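You operate a simulated robot arm through the tools that you are given. There is no shell and no other tool. Be economical: measure what you need, move in short steps, check, and stop when the job is done.

Carry out the task below with a simulated robot arm. There is one attempt and no reset: what you move stays moved.

TASK
Tip the lot T235 pouch off the tilting shelf into the GOOD pocket.
Fine: lay it on the shelf and slide that pocket under the lip before tipping; the shelf ends level; the other pouches stay.
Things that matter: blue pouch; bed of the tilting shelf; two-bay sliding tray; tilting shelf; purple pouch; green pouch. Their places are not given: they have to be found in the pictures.

It is judged by the outcome, as a careful person would: the job done as asked, and still so three seconds after it is handed in. It fails if anything else is knocked over, pushed out of place, dropped, spilled or broken.

THE ROBOT
A 6-joint arm with a two-finger parallel gripper, fixed in place. Base frame: the origin is at the foot of the arm, x ahead of it, y to its left, z up. Lengths are in cm, angles in degrees, forces in N, time in s.
Its first joint turns from -66.0 to 66.0 degrees. Payload 2.9 kg.
Tool frame: the origin (TCP) lies between the finger pads and is the grasp point; the fingertips stand 3 cm ahead of it; z points along the fingers, y is the line along which they close. The gripper opens to 11 cm. The fingers are 2 cm wide and 1 cm thick; the gripper's body (4.8 by 11.2 cm) begins 5.5 cm behind the TCP.
Orientation is that of the tool frame in the base frame, as a unit quaternion [w, x, y, z]. With the fingers straight down and closing along the base's y, the tool's x points along the base's -x, its y along +y and its z along -z.

THE INTERFACE
- The arm moves only by the tool nudge_tool. Its argument "motion" is a list of rows, each a list of 7 numbers: the turn, a rotation vector about the tool's x, y, z in degrees, then the shift along the tool's x, y, z in cm, then the opening, from 0 (shut) to 1 (fully open). In form: [[rx, ry, rz, dx, dy, dz, claw], ...]. A call has 1 to 12 rows; each row shifts and turns the commanded pose from where the row before left it, along the tool's axes as they then stand. A row lasts 0.2 s, in which the tool goes at most 5 cm and 8.6 degrees; a call with a longer step from one row to the next is refused whole, and so is a gripper value outside its range. A pose out of reach is approached as far as the arm can. The call stops where the force on the tool passes 50 N (or 10 N more than at its start, if that is more) or the arm is blocked; 0.2 s more then pass. The fingers move at their own pace (about 10.8 cm/s each) and stop on an object; they squeeze with about 28 N. The grip force told is the motor's: it shows also when the fingers shut on nothing. Time passes only in rows, and 0.2 s behind the last, so rows that do not move let the fingers close. It gives the time, the measured TCP pose, the force on the tool (base axes), the opening and the grip force at its end, in the units of the frame above (readings bear some noise).
- Cameras (640 x 400 px; columns grow to the right, rows downward): "scene" is fixed at [8.95, 44.99, 137.66]; the picture's right is [-0.58, -0.81, 0.00], its down [-0.51, 0.37, -0.78] and it looks along [0.63, -0.45, -0.63] (base axes); focal length 353 px, centre (320, 200). "wrist" rides on the gripper at [-3.6, 0, -5.7] in the tool frame; the picture's right is [0.00, -1.00, 0.00], its down [0.97, 0.00, -0.24] and it looks along [0.24, 0.00, 0.97] (tool axes); focal length 218 px, centre (320, 200).
- get_image(camera): a new picture of that camera. No time passes.
- pixel_to_xyz(camera, pixels): there is no depth. For up to 12 entries [column, row, z] of the newest picture of that camera ("zoom" is the newest enlarged one), the place [x, y] in the base frame at which the ray of that pixel passes the height z, good to about 0.2 cm. No time passes.
- close_up(camera, box): a new picture of the part [left, top, right, bottom] of that camera's present view, enlarged. No time passes.
- close_job(): hands the job in; it is judged then, once.

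Work in short steps. Measure before you move; look again where a grasp or a placing could have gone wrong, and mend it. You have 80 turns and 34 pictures in all, those below and enlarged ones among them. Open the gripper and draw the arm clear of the work before you hand the job in, unless the task says otherwise; then end with one line.

The tools are called after "Call:" as a command line: name --pt "numbers of a row" for each row, then --argument value for the rest, lists and objects as JSON in quotes. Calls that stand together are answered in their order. nudge_tool: Moves the arm, as the interface text tells. Its arguments: {"type":"object","properties":{"motion":{"type":"array","items":{"type":"array","items":{"type":"number"}}}},"required":["motion"]} The other tools are called the same way: get_image (camera) takes a picture; pixel_to_xyz (camera, pixels) gives the place at which the rays of pixels pass given heights; close_up (camera, box) takes an enlarged picture of a part of a camera's view; close_job () hands the job in.

At the start:

```text
time_s: 0.0
position: [40.71, 18.18, 115.14]
ee_rot: [0.0, 0.0, 1.0, 0.0]
ft_force: [0.4, -0.7, 0.6]
finger_gap: 10.99
grip_force: 0.1
```

scene: 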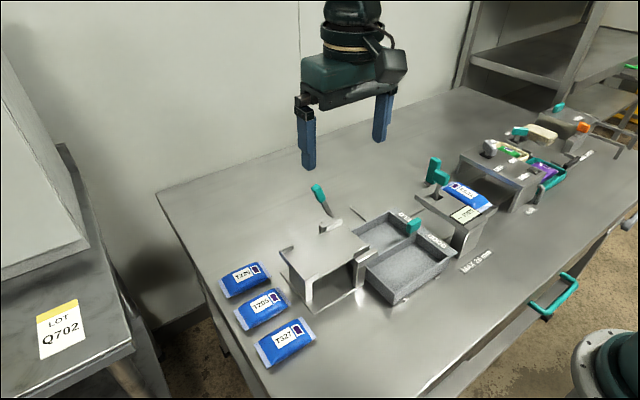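
wrist: 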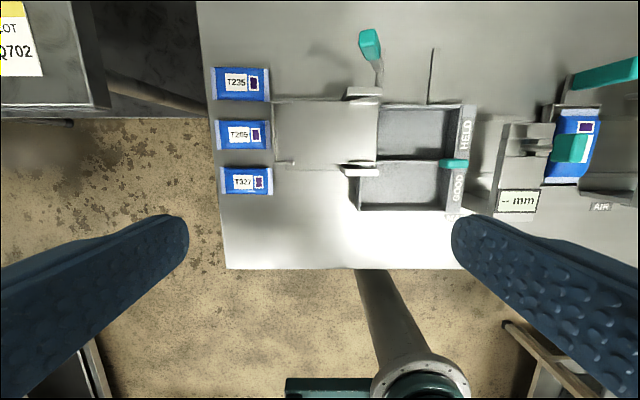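

I'll look closer at the pouches, shelf and tray in both views.

Call:
close_up --camera "scene" --box '[210, 170, 530, 370]'

Call:
close_up --camera "wrist" --box '[200, 20, 520, 220]'

Call:
pixel_to_xyz --camera "wrist" --pixels '[[242, 84, 68], [244, 135, 68], [246, 181, 68], [276, 102, 73], [378, 102, 73], [378, 165, 73], [378, 104, 70], [465, 104, 70], [455, 163, 73], [370, 45, 76], [455, 210, 70], [358, 210, 70]]'

```text
2.00 times, centred on (370, 270) of scene
```

zoom: 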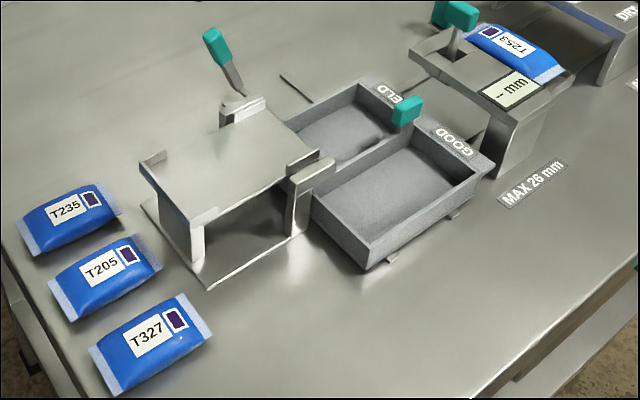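

```text
2.00 times, centred on (360, 120) of wrist
```

zoom: 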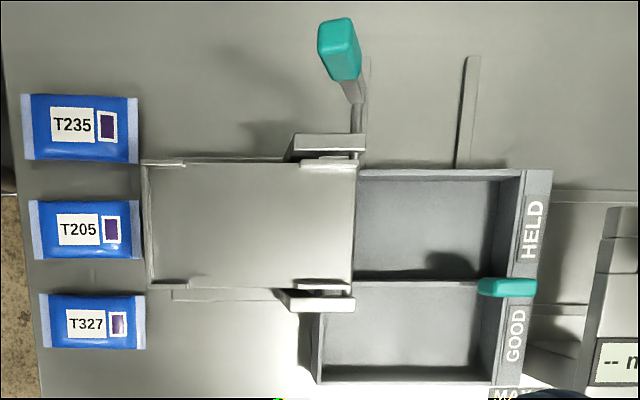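

```text
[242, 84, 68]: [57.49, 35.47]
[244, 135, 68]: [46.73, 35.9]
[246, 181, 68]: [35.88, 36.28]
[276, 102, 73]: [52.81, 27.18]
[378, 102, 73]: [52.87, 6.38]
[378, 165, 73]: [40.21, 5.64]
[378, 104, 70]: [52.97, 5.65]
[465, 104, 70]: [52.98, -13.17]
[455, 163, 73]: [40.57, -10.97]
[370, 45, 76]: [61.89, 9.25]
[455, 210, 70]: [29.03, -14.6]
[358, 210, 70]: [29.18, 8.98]
```

I'll triangulate the lever, plate corners and tray handle from both views.

Call:
pixel_to_xyz --camera "scene" --pixels '[[316, 188, 74], [316, 188, 80], [316, 188, 86], [324, 203, 74], [324, 203, 80], [305, 284, 72], [305, 284, 76], [280, 251, 72], [280, 251, 76], [413, 224, 70], [413, 224, 74], [413, 224, 78]]'

Call:
pixel_to_xyz --camera "wrist" --pixels '[[369, 38, 74], [369, 38, 80], [369, 38, 86], [374, 60, 74], [374, 60, 80], [275, 164, 72], [275, 164, 76], [274, 100, 72], [274, 100, 76], [454, 163, 70], [454, 163, 74], [454, 163, 78]]'

Call:
pixel_to_xyz --camera "scene" --pixels '[[245, 280, 67.5], [261, 308, 67.5], [286, 343, 67.5], [373, 252, 72], [373, 252, 76], [342, 221, 72], [342, 221, 76], [394, 303, 66.5], [451, 262, 70], [366, 272, 70], [386, 182, 66.5], [349, 207, 66.5]]'

```text
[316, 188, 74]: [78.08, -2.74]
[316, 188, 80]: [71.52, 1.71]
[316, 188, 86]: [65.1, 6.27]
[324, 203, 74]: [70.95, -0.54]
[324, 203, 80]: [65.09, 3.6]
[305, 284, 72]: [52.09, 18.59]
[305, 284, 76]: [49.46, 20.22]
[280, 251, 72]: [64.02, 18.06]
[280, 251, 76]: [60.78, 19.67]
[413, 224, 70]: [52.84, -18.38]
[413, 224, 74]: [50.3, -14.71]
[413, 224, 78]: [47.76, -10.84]
```

```text
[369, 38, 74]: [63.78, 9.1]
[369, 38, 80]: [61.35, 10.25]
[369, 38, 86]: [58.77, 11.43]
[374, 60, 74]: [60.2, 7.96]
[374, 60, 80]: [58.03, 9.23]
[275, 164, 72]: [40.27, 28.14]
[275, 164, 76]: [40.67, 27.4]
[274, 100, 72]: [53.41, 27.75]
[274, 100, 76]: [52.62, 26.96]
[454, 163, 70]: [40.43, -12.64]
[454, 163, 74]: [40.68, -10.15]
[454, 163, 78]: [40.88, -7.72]
```

```text
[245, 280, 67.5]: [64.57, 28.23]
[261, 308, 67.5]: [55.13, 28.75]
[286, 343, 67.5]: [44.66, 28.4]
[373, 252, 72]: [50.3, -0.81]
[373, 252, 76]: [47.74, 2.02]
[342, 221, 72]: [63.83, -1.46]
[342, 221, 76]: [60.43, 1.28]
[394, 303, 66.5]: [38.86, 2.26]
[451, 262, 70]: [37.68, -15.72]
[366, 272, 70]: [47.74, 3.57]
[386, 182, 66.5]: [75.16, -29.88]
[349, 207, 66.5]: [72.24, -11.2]
```

The two views only agree if the table is at z≈79, not 66.5 (pouches near 80, lever top near 95). I'll re-measure at those heights.

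Call:
pixel_to_xyz --camera "wrist" --pixels '[[239, 84, 80.3], [242, 135, 80.3], [246, 181, 80.3], [211, 68, 80], [269, 101, 80], [275, 164, 86], [274, 100, 86], [275, 164, 90], [376, 102, 86], [376, 162, 86], [376, 162, 90], [369, 38, 95.5]]'

Call:
pixel_to_xyz --camera "scene" --pixels '[[305, 284, 84], [305, 284, 86], [305, 284, 88], [280, 251, 84], [280, 251, 86], [280, 251, 88], [375, 250, 86], [375, 250, 88], [324, 203, 90], [330, 217, 86], [413, 215, 88], [413, 230, 85]]'

Call:
close_up --camera "scene" --box '[270, 170, 430, 270]'

Call:
close_up --camera "scene" --box '[350, 190, 510, 310]'

```text
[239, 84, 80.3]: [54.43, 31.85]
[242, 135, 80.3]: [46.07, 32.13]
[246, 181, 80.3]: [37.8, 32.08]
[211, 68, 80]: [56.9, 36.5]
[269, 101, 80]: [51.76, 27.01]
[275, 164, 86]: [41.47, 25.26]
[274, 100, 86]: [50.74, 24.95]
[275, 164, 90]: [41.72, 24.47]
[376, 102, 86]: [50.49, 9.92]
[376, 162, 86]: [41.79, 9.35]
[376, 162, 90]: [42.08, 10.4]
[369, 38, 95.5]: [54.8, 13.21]
```

```text
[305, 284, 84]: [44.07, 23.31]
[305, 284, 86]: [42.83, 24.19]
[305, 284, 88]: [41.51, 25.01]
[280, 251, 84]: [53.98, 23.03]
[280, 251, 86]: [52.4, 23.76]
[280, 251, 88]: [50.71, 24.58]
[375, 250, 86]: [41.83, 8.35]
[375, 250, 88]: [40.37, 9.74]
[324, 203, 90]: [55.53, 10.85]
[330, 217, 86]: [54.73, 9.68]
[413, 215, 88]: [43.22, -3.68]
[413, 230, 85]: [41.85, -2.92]
```

```text
4.00 times, centred on (350, 220) of scene
```

zoom: 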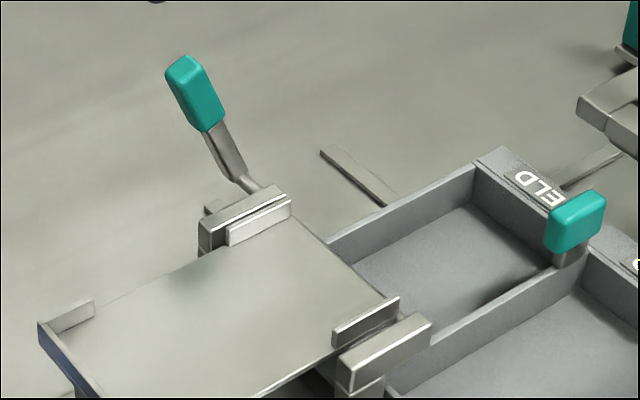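

```text
3.33 times, centred on (430, 250) of scene
```

zoom: 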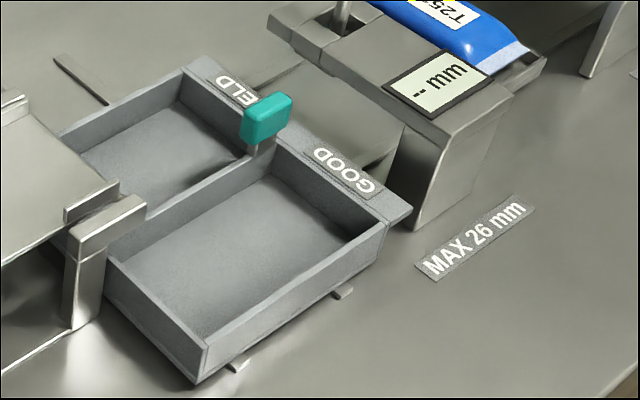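

Table ≈79, bed ≈87.5 (x 41.5–51, y 10–25), tray handle ≈(41.4, -1.4, 88), lever top ≈(55, 13, 95). I'll turn the tool 90° so that it closes along x, staying high.

Call:
nudge_tool --pt "0 0 8.2 0 0 0 1" --pt "0 0 8.2 0 0 0 1" --pt "0 0 8.2 0 0 0 1" --pt "0 0 8.2 0 0 0 1" --pt "0 0 8.2 0 0 0 1" --pt "0 0 8.2 0 0 0 1" --pt "0 0 8.2 0 0 0 1" --pt "0 0 8.2 0 0 0 1" --pt "0 0 8.2 0 0 0 1" --pt "0 0 8.2 0 0 0 1" --pt "0 0 8 0 0 0 1"

```text
time_s: 2.4
position: [40.64, 18.15, 115.11]
ee_rot: [0.0, 0.708, 0.706, 0.0]
ft_force: [-0.2, -0.1, 0.1]
finger_gap: 11.01
grip_force: 0.0
```

Turned. Now I move over the tray handle to z≈103.

Call:
nudge_tool --pt "0 0 0 -3.9 0.15 2.4 0.6" --pt "0 0 0 -3.9 0.15 2.4 0.6" --pt "0 0 0 -3.9 0.15 2.4 0.6" --pt "0 0 0 -3.9 0.15 2.4 0.6" --pt "0 0 0 -3.9 0.15 2.4 0.6" --pt "0 0 0 0 0 0 0.6"

Call:
get_image --camera "wrist"

Call:
get_image --camera "scene"

```text
time_s: 3.8
position: [41.31, -1.22, 103.22]
ee_rot: [0.0, 0.707, 0.707, 0.0]
ft_force: [0.4, -0.1, -0.5]
finger_gap: 6.61
grip_force: 0.2
```

```text
27 pictures are left
```

wrist: 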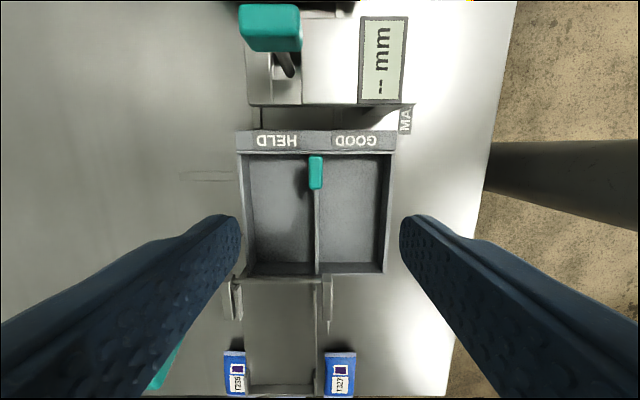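

```text
26 pictures are left
```

scene: 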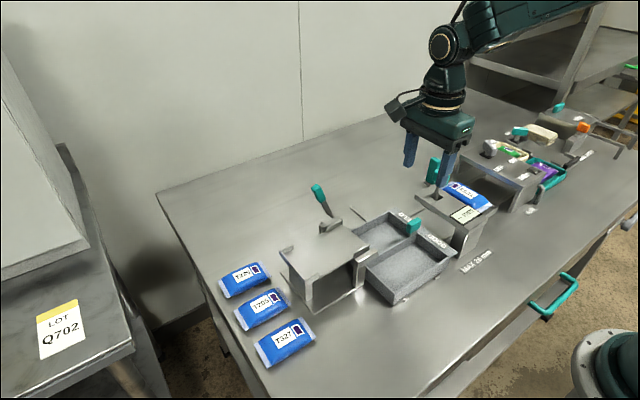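

The handle shows at (316, 172) in the wrist view; I'll measure it at several heights, along with tray edges and the shelf side.

Call:
pixel_to_xyz --camera "wrist" --pixels '[[316, 157, 89], [316, 188, 89], [308, 172, 89], [324, 172, 89], [316, 172, 86], [245, 210, 83], [316, 230, 83], [388, 210, 83], [316, 152, 83], [316, 275, 83], [237, 300, 87.5], [328, 300, 87.5]]'

Call:
pixel_to_xyz --camera "scene" --pixels '[[413, 226, 86], [413, 226, 87], [413, 226, 88], [413, 226, 89], [397, 285, 82], [397, 285, 83], [397, 285, 84], [451, 262, 82], [451, 262, 83], [451, 262, 84]]'

```text
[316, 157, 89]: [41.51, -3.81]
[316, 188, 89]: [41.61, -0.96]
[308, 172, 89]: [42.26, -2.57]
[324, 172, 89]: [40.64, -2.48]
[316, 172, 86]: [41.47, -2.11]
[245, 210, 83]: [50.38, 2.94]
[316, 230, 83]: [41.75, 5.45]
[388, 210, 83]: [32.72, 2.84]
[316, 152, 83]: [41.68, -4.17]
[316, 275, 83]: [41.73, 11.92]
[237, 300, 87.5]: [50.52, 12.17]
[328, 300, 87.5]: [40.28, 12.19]
```

```text
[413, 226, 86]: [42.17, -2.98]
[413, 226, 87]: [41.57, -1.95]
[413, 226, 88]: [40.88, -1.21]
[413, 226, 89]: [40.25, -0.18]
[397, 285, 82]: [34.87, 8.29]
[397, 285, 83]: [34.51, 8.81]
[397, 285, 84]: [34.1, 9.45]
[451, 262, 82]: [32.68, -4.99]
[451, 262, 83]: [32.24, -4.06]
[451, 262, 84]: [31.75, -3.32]
```

Handle centre ≈(41.5, -2.3, 87). I descend to TCP z≈88 with the fingers straddling it.

Call:
nudge_tool --pt "0 0 0 -1.1 0.2 4 0.5" --pt "0 0 0 0 0 4 0.5" --pt "0 0 0 0 0 4 0.5" --pt "0 0 0 0 0 2 0.5" --pt "0 0 0 0 0 1.2 0.5" --pt "0 0 0 0 0 0 0.5"

Call:
close_up --camera "scene" --box '[320, 150, 520, 310]'

```text
time_s: 5.2
position: [41.56, -2.5, 87.89]
ee_rot: [0.0, 0.706, 0.708, 0.0]
ft_force: [0.1, 0.0, 0.7]
finger_gap: 5.49
grip_force: 0.0
```

```text
2.50 times, centred on (420, 230) of scene
```

zoom: 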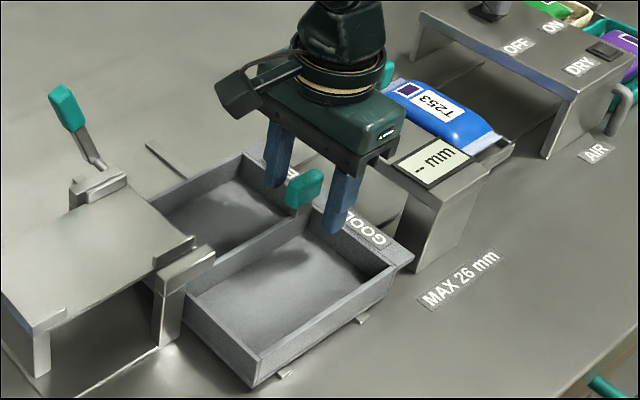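

The fingers straddle the handle. Closing.

Call:
nudge_tool --pt "0 0 0 0 0 0 0" --pt "0 0 0 0 0 0 0" --pt "0 0 0 0 0 0 0"

```text
time_s: 6.0
position: [41.67, -2.45, 87.84]
ee_rot: [0.001, 0.707, 0.707, 0.001]
ft_force: [11.3, 0.0, -8.5]
finger_gap: 1.4
grip_force: 45.2
```

Gripped (1.4 cm). I slide the tray +x.

Call:
nudge_tool --pt "0 0 0 0 0.8 0 0" --pt "0 0 0 0 1 0 0" --pt "0 0 0 0 1 0 0" --pt "0 0 0 0 1 0 0" --pt "0 0 0 0 1 0 0" --pt "0 0 0 0 1 0 0" --pt "0 0 0 0 1 0 0" --pt "0 0 0 0 1 0 0" --pt "0 0 0 0 0.8 0 0" --pt "0 0 0 0 0 0 0"

Call:
get_image --camera "scene"

```text
time_s: 8.2
position: [50.07, -2.47, 87.9]
ee_rot: [-0.001, 0.708, 0.706, -0.002]
ft_force: [-1.6, -9.2, -32.4]
finger_gap: 1.38
grip_force: 45.0
```

```text
24 pictures are left
```

scene: 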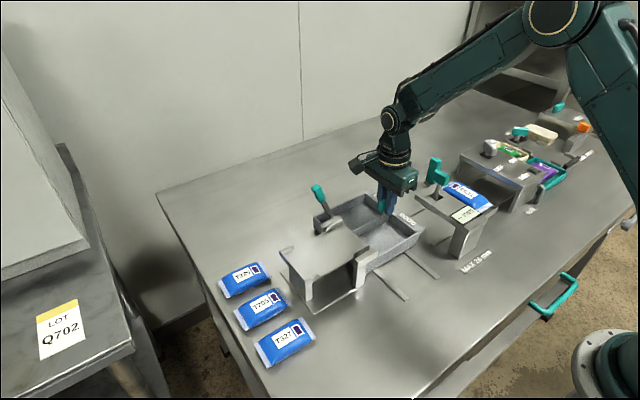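

Tray moved 8.5 cm. I release, lift and inspect alignment.

Call:
nudge_tool --pt "0 0 0 0 0 0 0.4" --pt "0 0 0 0 0 0 0.4" --pt "0 0 0 0 0 -3 0.4" --pt "0 0 0 0 0 -5 0.4" --pt "0 0 0 0 -2 -4 0.4" --pt "0 0 0 3 -2 -3 0.4" --pt "0 0 0 0 0 0 0.4"

Call:
get_image --camera "wrist"

Call:
close_up --camera "scene" --box '[270, 160, 470, 310]'

```text
time_s: 9.8
position: [46.05, 0.75, 103.04]
ee_rot: [0.0, 0.708, 0.707, 0.0]
ft_force: [0.5, 0.1, -0.3]
finger_gap: 4.39
grip_force: 0.1
```

```text
23 pictures are left
```

wrist: 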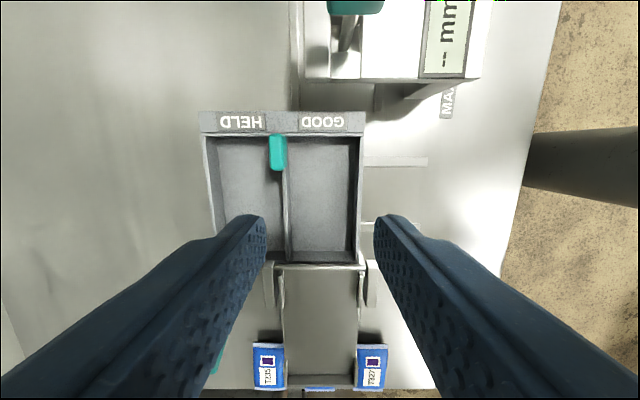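

```text
2.67 times, centred on (370, 235) of scene
```

zoom: 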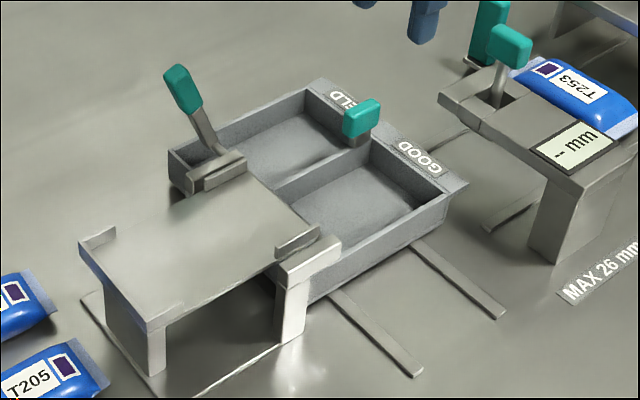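

Call:
pixel_to_xyz --camera "wrist" --pixels '[[286, 200, 83], [361, 200, 83], [209, 200, 83], [286, 262, 87.3], [360, 262, 87.3], [277, 300, 87.5], [362, 300, 87.5], [320, 267, 87.3], [264, 270, 88], [378, 270, 88]]'

```text
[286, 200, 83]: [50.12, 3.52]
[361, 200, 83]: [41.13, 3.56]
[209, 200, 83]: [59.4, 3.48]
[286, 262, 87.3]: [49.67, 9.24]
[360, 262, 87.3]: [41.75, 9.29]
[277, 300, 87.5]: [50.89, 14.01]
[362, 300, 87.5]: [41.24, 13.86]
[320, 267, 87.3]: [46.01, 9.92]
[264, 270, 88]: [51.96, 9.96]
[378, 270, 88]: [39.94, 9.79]
```

GOOD centre x≈45.65 vs bed centre 46.05; I'll regrip and add 0.4 cm.

Call:
nudge_tool --pt "0 0 0 -3 2 3 0.4" --pt "0 0 0 0 2 4 0.4" --pt "0 0 0 0 0 4 0.4" --pt "0 0 0 0 0 4 0.4" --pt "0 0 0 0 0 0 0" --pt "0 0 0 0 0 0 0" --pt "0 0 0 0 0.25 0 0" --pt "0 0 0 0 0.2 0 0" --pt "0 0 0 0 0 0 0" --pt "0 0 0 0 0 0 0.4" --pt "0 0 0 0 0 0 0.4" --pt "0 0 0 0 0 -3 0.4"

```text
time_s: 12.4
position: [50.67, -2.54, 91.04]
ee_rot: [0.001, 0.707, 0.707, 0.0]
ft_force: [0.3, -0.8, 1.0]
finger_gap: 4.4
grip_force: 0.1
```

Now up to z≈105 and across to above T235 (54.4, 31.8).

Call:
nudge_tool --pt "0 0 0 0 0 -5 0.8" --pt "0 0 0 0 0 -5 0.8" --pt "0 0 0 0 0 -4 0.8" --pt "0 0 0 4.3 0.5 0 0.8" --pt "0 0 0 4.3 0.5 0 0.8" --pt "0 0 0 4.3 0.5 0 0.8" --pt "0 0 0 4.3 0.5 0 0.8" --pt "0 0 0 4.3 0.4 0 0.8" --pt "0 0 0 4.3 0.5 0 0.8" --pt "0 0 0 4.3 0.5 0 0.8" --pt "0 0 0 4.2 0.4 1 0.8" --pt "0 0 0 0 0 4 0.8"

Call:
get_image --camera "wrist"

```text
time_s: 15.0
position: [54.55, 32.15, 100.02]
ee_rot: [0.0, 0.707, 0.707, 0.0]
ft_force: [-0.4, -1.0, -0.8]
finger_gap: 8.81
grip_force: 0.1
```

```text
21 pictures are left
```

wrist: 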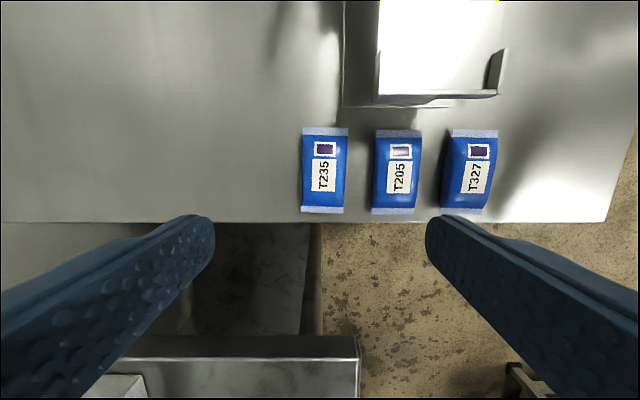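

Call:
pixel_to_xyz --camera "wrist" --pixels '[[324, 170, 80.3], [302, 170, 80], [348, 170, 80], [374, 170, 80], [325, 128, 79.3], [325, 213, 79.3], [378, 100, 87.5], [500, 93, 87.5], [440, 60, 87], [325, 222, 79]]'

Call:
close_up --camera "scene" --box '[190, 200, 350, 380]'

```text
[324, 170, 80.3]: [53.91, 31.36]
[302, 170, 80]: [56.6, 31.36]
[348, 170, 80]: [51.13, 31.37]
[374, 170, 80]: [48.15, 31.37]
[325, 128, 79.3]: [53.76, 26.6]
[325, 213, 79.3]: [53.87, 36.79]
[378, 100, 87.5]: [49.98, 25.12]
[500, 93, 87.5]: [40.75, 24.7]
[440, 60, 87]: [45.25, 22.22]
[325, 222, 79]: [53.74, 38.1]
```

```text
2.22 times, centred on (270, 290) of scene
```

zoom: 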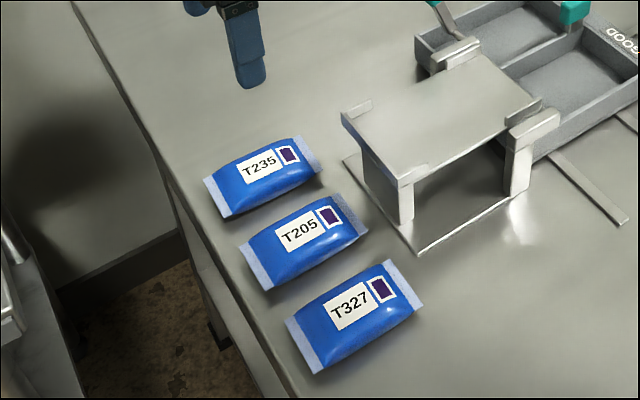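

T235 centre (53.9, 31.6), width 5.4, 3 cm from its neighbour. Descending with gap 7.5 to TCP z≈83.

Call:
nudge_tool --pt "0 0 0 -0.5 -0.65 4 0.68" --pt "0 0 0 0 0 4 0.68" --pt "0 0 0 0 0 4 0.68" --pt "0 0 0 0 0 2.5 0.68" --pt "0 0 0 0 0 1.5 0.68" --pt "0 0 0 0 0 0.8 0.68" --pt "0 0 0 0 0 0 0.68"

Call:
close_up --camera "scene" --box '[190, 200, 350, 380]'

```text
time_s: 16.6
position: [53.83, 31.36, 83.03]
ee_rot: [0.001, 0.707, 0.707, 0.0]
ft_force: [0.8, -0.5, 0.6]
finger_gap: 7.48
grip_force: 0.0
```

```text
2.22 times, centred on (270, 290) of scene
```

zoom: 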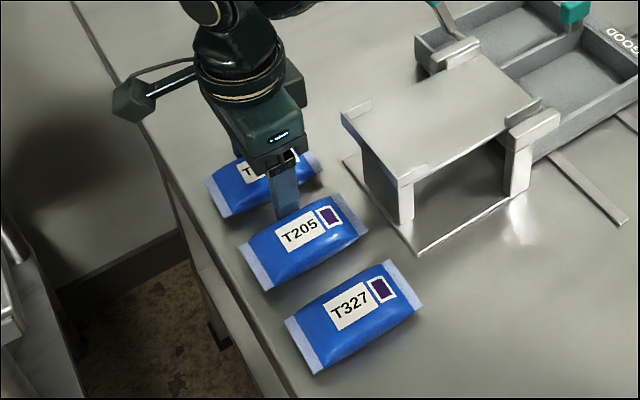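

Clear of T205. I go 0.5 cm lower and close.

Call:
nudge_tool --pt "0 0 0 0 0 0.5 0.68" --pt "0 0 0 0 0 0 0" --pt "0 0 0 0 0 0 0" --pt "0 0 0 0 0 0 0"

```text
time_s: 17.6
position: [53.92, 31.56, 82.87]
ee_rot: [0.001, 0.705, 0.709, 0.002]
ft_force: [-18.9, 9.5, 41.9]
finger_gap: 4.94
grip_force: 28.2
```

Gripped at 4.94 cm; upward force suggests tips are on the surface. Lifting gently.

Call:
nudge_tool --pt "0 0 0 0 0 -0.5 0" --pt "0 0 0 0 0 -1 0" --pt "0 0 0 0 0 -2 0" --pt "0 0 0 0 0 -3 0" --pt "0 0 0 0 0 -4 0" --pt "0 0 0 0 0 -4 0" --pt "0 0 0 0 0 0 0"

Call:
get_image --camera "scene"

Call:
get_image --camera "wrist"

```text
time_s: 19.2
position: [54.12, 31.49, 97.1]
ee_rot: [0.001, 0.707, 0.707, 0.0]
ft_force: [0.4, 1.0, -0.2]
finger_gap: 4.92
grip_force: 28.2
```

```text
18 pictures are left
```

scene: 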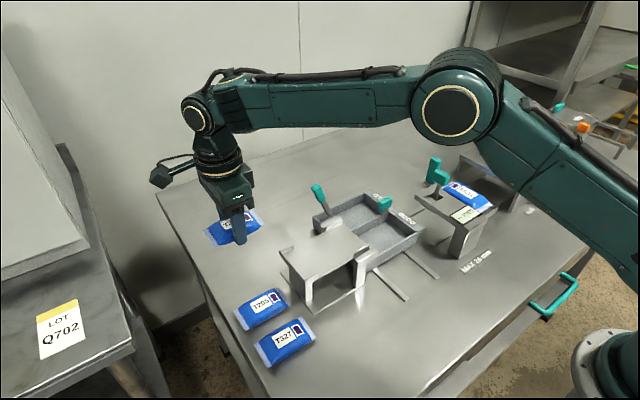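

```text
17 pictures are left
```

wrist: 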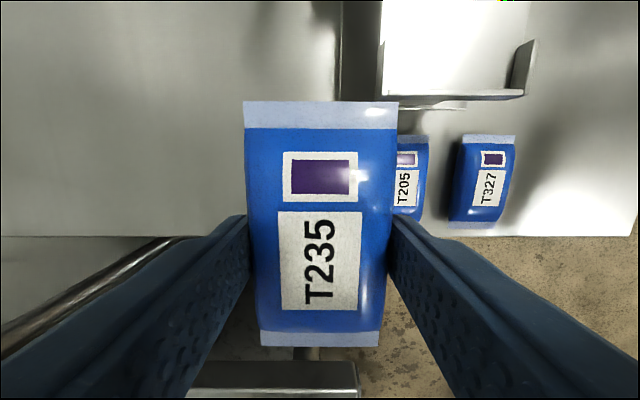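

T235 is held squarely. I carry it to above the bed centre (46.0, 17.5).

Call:
nudge_tool --pt "0 0 0 0 -2.7 0 0" --pt "0 0 0 0 -2.7 0 0" --pt "0 0 0 0 -2.7 0 0" --pt "0 0 0 -3.5 0 0 0" --pt "0 0 0 -3.5 0 0 0" --pt "0 0 0 -3.5 0 0 0" --pt "0 0 0 -3.5 0 0 0" --pt "0 0 0 0 0 2 0" --pt "0 0 0 0 0 1 0" --pt "0 0 0 0 0 0 0"

Call:
close_up --camera "scene" --box '[250, 150, 450, 320]'

Call:
get_image --camera "wrist"

```text
time_s: 21.4
position: [45.66, 17.4, 94.23]
ee_rot: [0.001, 0.707, 0.707, -0.001]
ft_force: [0.0, 0.4, -0.7]
finger_gap: 4.91
grip_force: 28.0
```

```text
2.35 times, centred on (350, 235) of scene
```

zoom: 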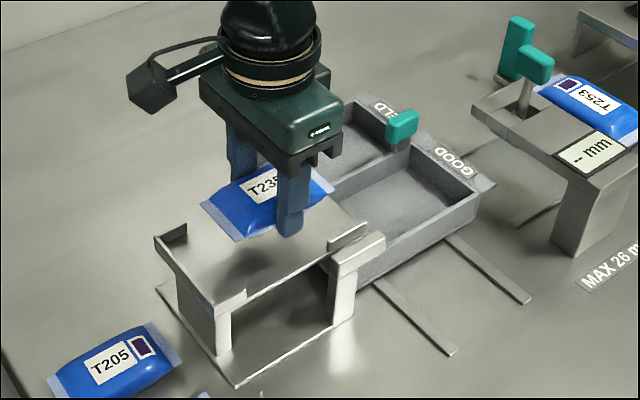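

```text
15 pictures are left
```

wrist: 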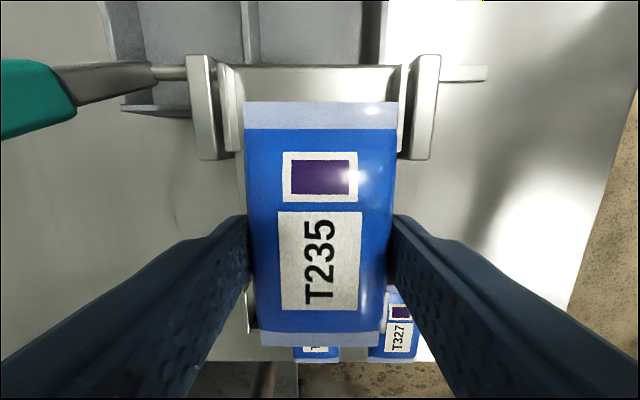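

The pouch is centred between the rails but 0.3 cm low in x; I correct that and lower in small steps.

Call:
nudge_tool --pt "0 0 0 0 0.3 0.8 0" --pt "0 0 0 0 0 0.8 0" --pt "0 0 0 0 0 0.5 0" --pt "0 0 0 0 0 0.4 0" --pt "0 0 0 0 0 0 0"

Call:
close_up --camera "scene" --box '[270, 190, 400, 290]'

```text
time_s: 22.6
position: [46.13, 17.46, 91.67]
ee_rot: [0.0, 0.708, 0.707, 0.0]
ft_force: [0.5, 0.1, -1.8]
finger_gap: 4.89
grip_force: 28.0
```

```text
4.00 times, centred on (335, 240) of scene
```

zoom: 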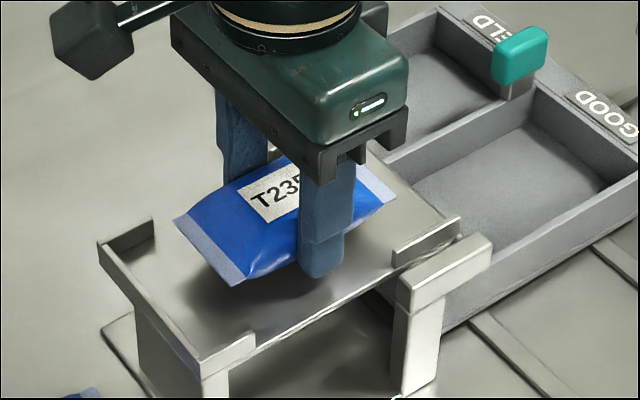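

Still about a centimetre up by the shadow; continue in 0.25 steps.

Call:
nudge_tool --pt "0 0 0 0 0 0.25 0" --pt "0 0 0 0 0 0.25 0" --pt "0 0 0 0 0 0.2 0" --pt "0 0 0 0 0 0 0"

```text
time_s: 23.6
position: [46.01, 17.32, 90.95]
ee_rot: [0.001, 0.708, 0.706, -0.001]
ft_force: [0.6, 0.1, -1.1]
finger_gap: 4.89
grip_force: 27.8
```

Call:
nudge_tool --pt "0 0 0 0 0 0.2 0" --pt "0 0 0 0 0 0.2 0" --pt "0 0 0 0 0 0 0"

Call:
close_up --camera "scene" --box '[270, 190, 400, 290]'

```text
time_s: 24.4
position: [45.93, 17.32, 90.59]
ee_rot: [0.0, 0.707, 0.707, 0.0]
ft_force: [-0.7, 0.1, 0.4]
finger_gap: 4.89
grip_force: 28.0
```

```text
4.00 times, centred on (335, 240) of scene
```

zoom: 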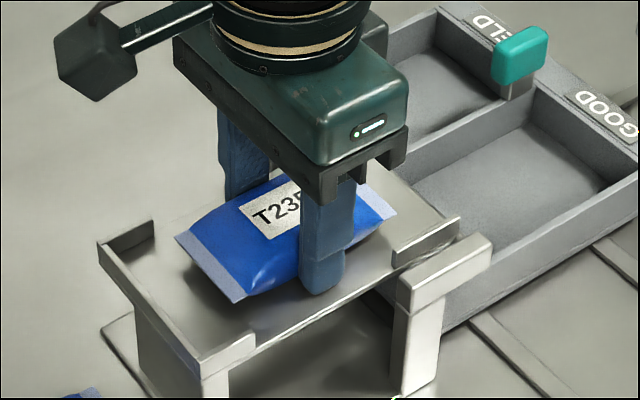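

Call:
nudge_tool --pt "0 0 0 0 0 0.15 0" --pt "0 0 0 0 0 0.15 0" --pt "0 0 0 0 0 0 0"

```text
time_s: 25.2
position: [45.95, 17.35, 90.56]
ee_rot: [0.0, 0.707, 0.707, 0.001]
ft_force: [-10.9, -2.7, 40.5]
finger_gap: 4.91
grip_force: 28.1
```

Contact with the bed (tips at ≈87.5). I back off slightly, open to 6.8 cm, and lift away.

Call:
nudge_tool --pt "0 0 0 0 0 -0.2 0" --pt "0 0 0 0 0 0 0.55" --pt "0 0 0 0 0 0 0.62" --pt "0 0 0 0 0 0 0.62" --pt "0 0 0 0 0 -2 0.62" --pt "0 0 0 0 0 -4 0.62" --pt "0 0 0 0 0 -5 0.62" --pt "0 0 0 0 0 -3 0.62" --pt "0 0 0 0 0 0 0.62"

Call:
get_image --camera "wrist"

Call:
close_up --camera "scene" --box '[260, 170, 420, 310]'

```text
time_s: 27.2
position: [45.91, 17.42, 104.5]
ee_rot: [-0.001, 0.707, 0.707, 0.0]
ft_force: [1.1, -0.6, 0.7]
finger_gap: 6.83
grip_force: 0.0
```

```text
12 pictures are left
```

wrist: 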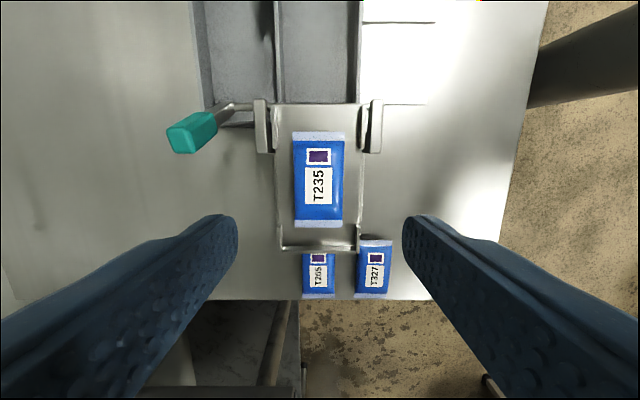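

```text
2.86 times, centred on (340, 240) of scene
```

zoom: 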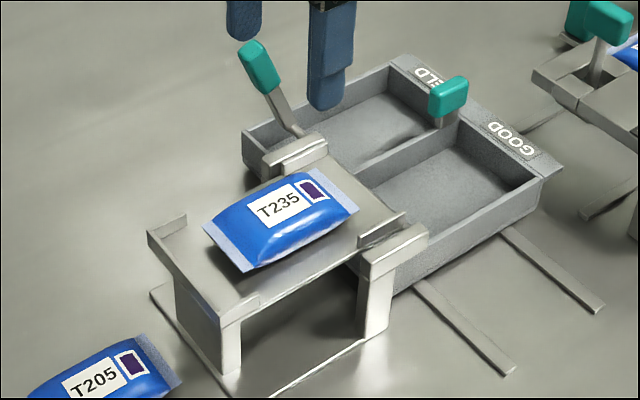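

T235 lies on the bed between the rails. Now I measure the lever in both views.

Call:
pixel_to_xyz --camera "wrist" --pixels '[[182, 139, 94], [182, 139, 95], [182, 139, 96], [210, 119, 90], [210, 119, 91], [210, 119, 92], [228, 107, 87], [264, 104, 87], [280, 130, 87.5], [362, 130, 87.5], [192, 145, 95], [172, 128, 95]]'

Call:
pixel_to_xyz --camera "scene" --pixels '[[316, 186, 94], [316, 186, 95], [316, 186, 96], [326, 203, 90], [326, 203, 91], [326, 203, 92], [341, 217, 86], [341, 217, 87]]'

```text
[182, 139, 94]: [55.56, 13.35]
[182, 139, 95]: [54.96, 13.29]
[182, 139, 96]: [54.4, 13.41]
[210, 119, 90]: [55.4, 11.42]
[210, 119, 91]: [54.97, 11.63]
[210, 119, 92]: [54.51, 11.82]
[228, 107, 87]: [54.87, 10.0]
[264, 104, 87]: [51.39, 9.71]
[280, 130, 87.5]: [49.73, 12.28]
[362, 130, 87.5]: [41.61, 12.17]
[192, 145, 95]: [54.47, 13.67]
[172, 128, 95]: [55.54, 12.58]
```

```text
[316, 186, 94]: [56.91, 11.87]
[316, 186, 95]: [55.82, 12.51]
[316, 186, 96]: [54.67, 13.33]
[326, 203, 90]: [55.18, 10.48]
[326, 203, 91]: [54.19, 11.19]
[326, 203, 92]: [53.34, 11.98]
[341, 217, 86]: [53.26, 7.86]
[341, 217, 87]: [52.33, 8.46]
```

Lever: pivot ≈(y 9.8, z 86.5) at x≈54.9, cap centre ≈(54.9, 12.4, 93.5), leaning 20° to +y. I go above the cap, then down with gap 4.4.

Call:
nudge_tool --pt "0 0 0 -1.6 3 0 0.4" --pt "0 0 0 -1.6 3 0 0.4" --pt "0 0 0 -1.6 3 0 0.4" --pt "0 0 0 0 0 3 0.4" --pt "0 0 0 0 0 2 0.4" --pt "0 0 0 0 0 0 0.4"

Call:
get_image --camera "wrist"

```text
time_s: 28.6
position: [54.77, 12.33, 99.42]
ee_rot: [0.0, 0.707, 0.707, 0.0]
ft_force: [-0.7, 0.0, 0.0]
finger_gap: 4.41
grip_force: 0.1
```

```text
10 pictures are left
```

wrist: 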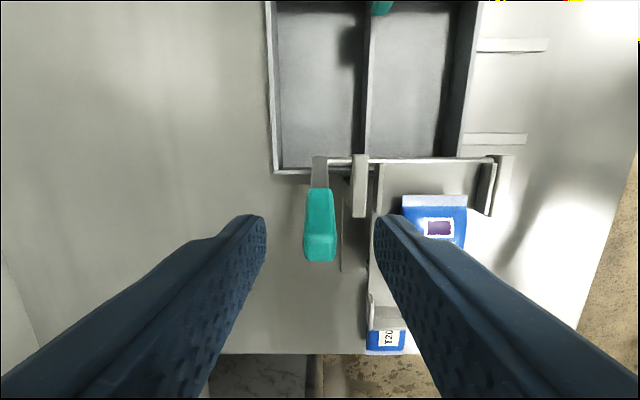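

Cap is centred (col 320). Descend to z≈93.7 and grip.

Call:
nudge_tool --pt "0 0 0 0.2 0 2 0.4" --pt "0 0 0 0 0 2 0.4" --pt "0 0 0 0 0 1.7 0.4" --pt "0 0 0 0 0 0 0" --pt "0 0 0 0 0 0 0" --pt "0 0 0 0 0 0 0"

```text
time_s: 30.0
position: [54.72, 12.56, 93.77]
ee_rot: [0.0, 0.707, 0.707, 0.0]
ft_force: [-11.7, -0.4, -1.6]
finger_gap: 1.58
grip_force: 45.3
```

Gripped (1.58 cm). I swing it along the arc toward -y, 20° first.

Call:
nudge_tool --pt "0 4 0 -0.509 0 -0.171 0" --pt "0 4 0 -0.509 0 -0.171 0" --pt "0 4 0 -0.509 0 -0.171 0" --pt "0 4 0 -0.509 0 -0.171 0" --pt "0 4 0 -0.509 0 -0.171 0" --pt "0 0 0 0 0 0 0"

Call:
close_up --camera "scene" --box '[240, 150, 440, 310]'

```text
time_s: 31.4
position: [54.83, 10.09, 94.21]
ee_rot: [-0.125, 0.695, 0.697, 0.122]
ft_force: [-27.6, 4.4, -9.9]
finger_gap: 1.59
grip_force: 45.2
```

```text
2.50 times, centred on (340, 230) of scene
```

zoom: 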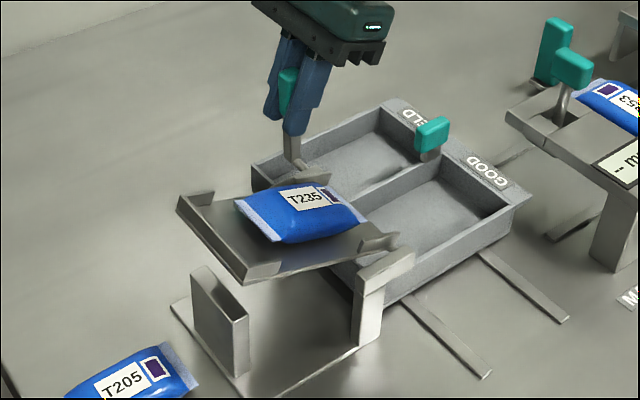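

Works as expected, forces moderate. Continue 16° more.

Call:
nudge_tool --pt "0 4 0 -0.509 0 -0.171 0" --pt "0 4 0 -0.509 0 -0.171 0" --pt "0 4 0 -0.509 0 -0.171 0" --pt "0 4 0 -0.509 0 -0.171 0" --pt "0 0 0 0 0 0 0" --pt "0 0 0 0 0 0 0"

Call:
close_up --camera "scene" --box '[240, 150, 440, 310]'

```text
time_s: 32.8
position: [54.83, 8.1, 93.94]
ee_rot: [-0.221, 0.671, 0.674, 0.218]
ft_force: [-28.2, 18.2, -7.4]
finger_gap: 1.6
grip_force: 45.0
```

```text
2.50 times, centred on (340, 230) of scene
```

zoom: 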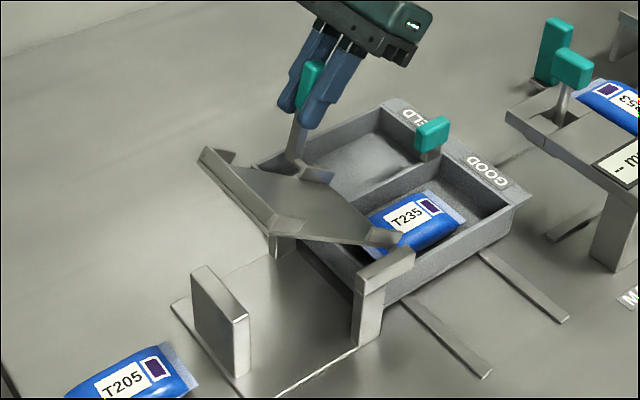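

T235 slid into GOOD. I swing the lever back to level along the same arc.

Call:
nudge_tool --pt "0 -4 0 0.4955 0 0.206 0" --pt "0 -4 0 0.4955 0 0.206 0" --pt "0 -4 0 0.4955 0 0.206 0" --pt "0 -4 0 0.4955 0 0.206 0" --pt "0 -4 0 0.4955 0 0.206 0" --pt "0 -4 0 0.4955 0 0.206 0" --pt "0 -4 0 0.4955 0 0.206 0" --pt "0 -4 0 0.4955 0 0.206 0" --pt "0 -4 0 0.4955 0 0.206 0" --pt "0 0 0 0 0 0 0"

Call:
close_up --camera "scene" --box '[240, 150, 440, 310]'

```text
time_s: 35.0
position: [54.85, 12.68, 93.75]
ee_rot: [-0.001, 0.708, 0.707, -0.002]
ft_force: [-23.0, -24.0, 1.0]
finger_gap: 1.58
grip_force: 45.3
```

```text
2.50 times, centred on (340, 230) of scene
```

zoom: 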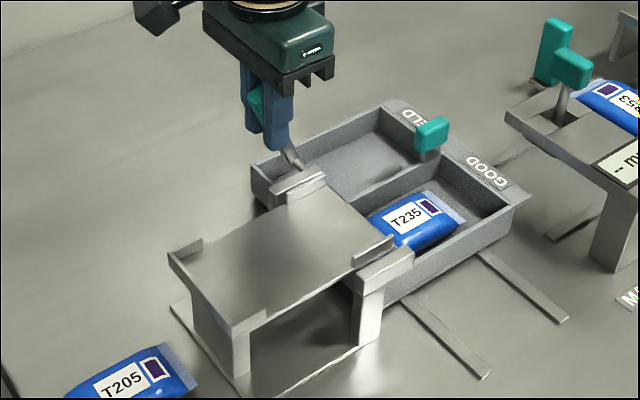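

Shelf is back down level. I open gently, lift straight up, then draw clear and check.

Call:
nudge_tool --pt "0 0 0 0 0 0 0.35" --pt "0 0 0 0 0 0 0.35" --pt "0 0 0 0 0 -3 0.35" --pt "0 0 0 0 0 -5 0.35" --pt "0 0 0 0 0 -4 0.35" --pt "0 0 0 0 -4 -2 0.5" --pt "0 0 0 0 -4 -1 0.5" --pt "0 0 0 0 -2 0 0.5" --pt "0 0 0 0 0 0 0.5"

Call:
get_image --camera "wrist"

Call:
get_image --camera "scene"

Call:
close_up --camera "scene" --box '[270, 170, 430, 310]'

```text
time_s: 37.0
position: [44.9, 12.71, 108.52]
ee_rot: [0.0, 0.707, 0.707, 0.0]
ft_force: [0.3, 0.7, -0.9]
finger_gap: 5.49
grip_force: 0.1
```

```text
6 pictures are left
```

wrist: 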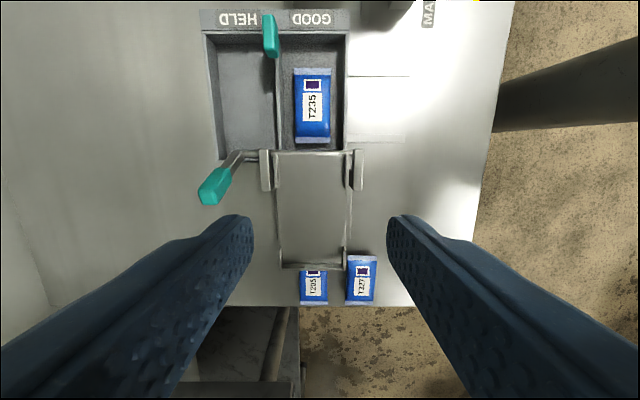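

```text
5 pictures are left
```

scene: 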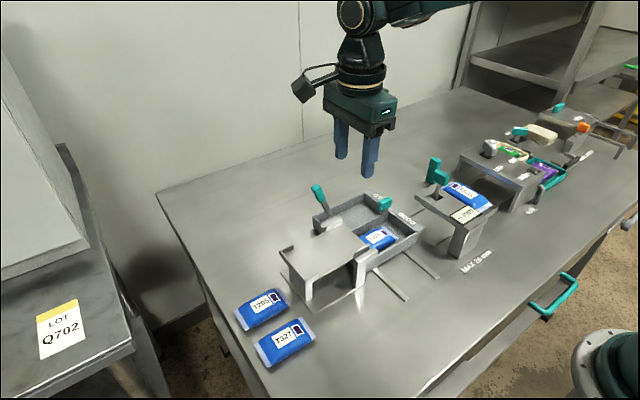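

```text
2.86 times, centred on (350, 240) of scene
```

zoom: 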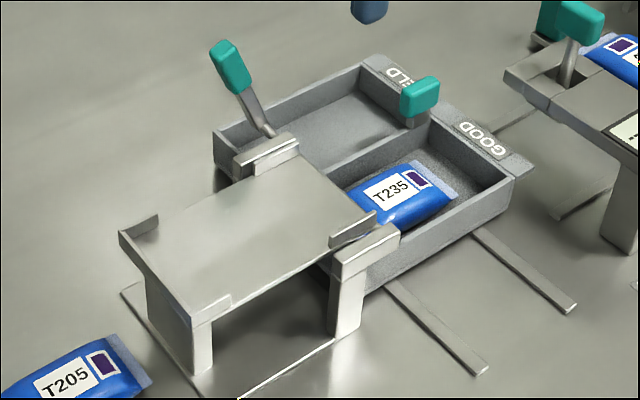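

T235 lies flat in GOOD, the shelf is level, the other pouches haven't moved, and the arm is clear with the gripper open.

Call:
close_job

```text
The job is handed in.
```

The T235 pouch was tipped off the shelf into the GOOD pocket; the shelf is back level and the other pouches were not moved.
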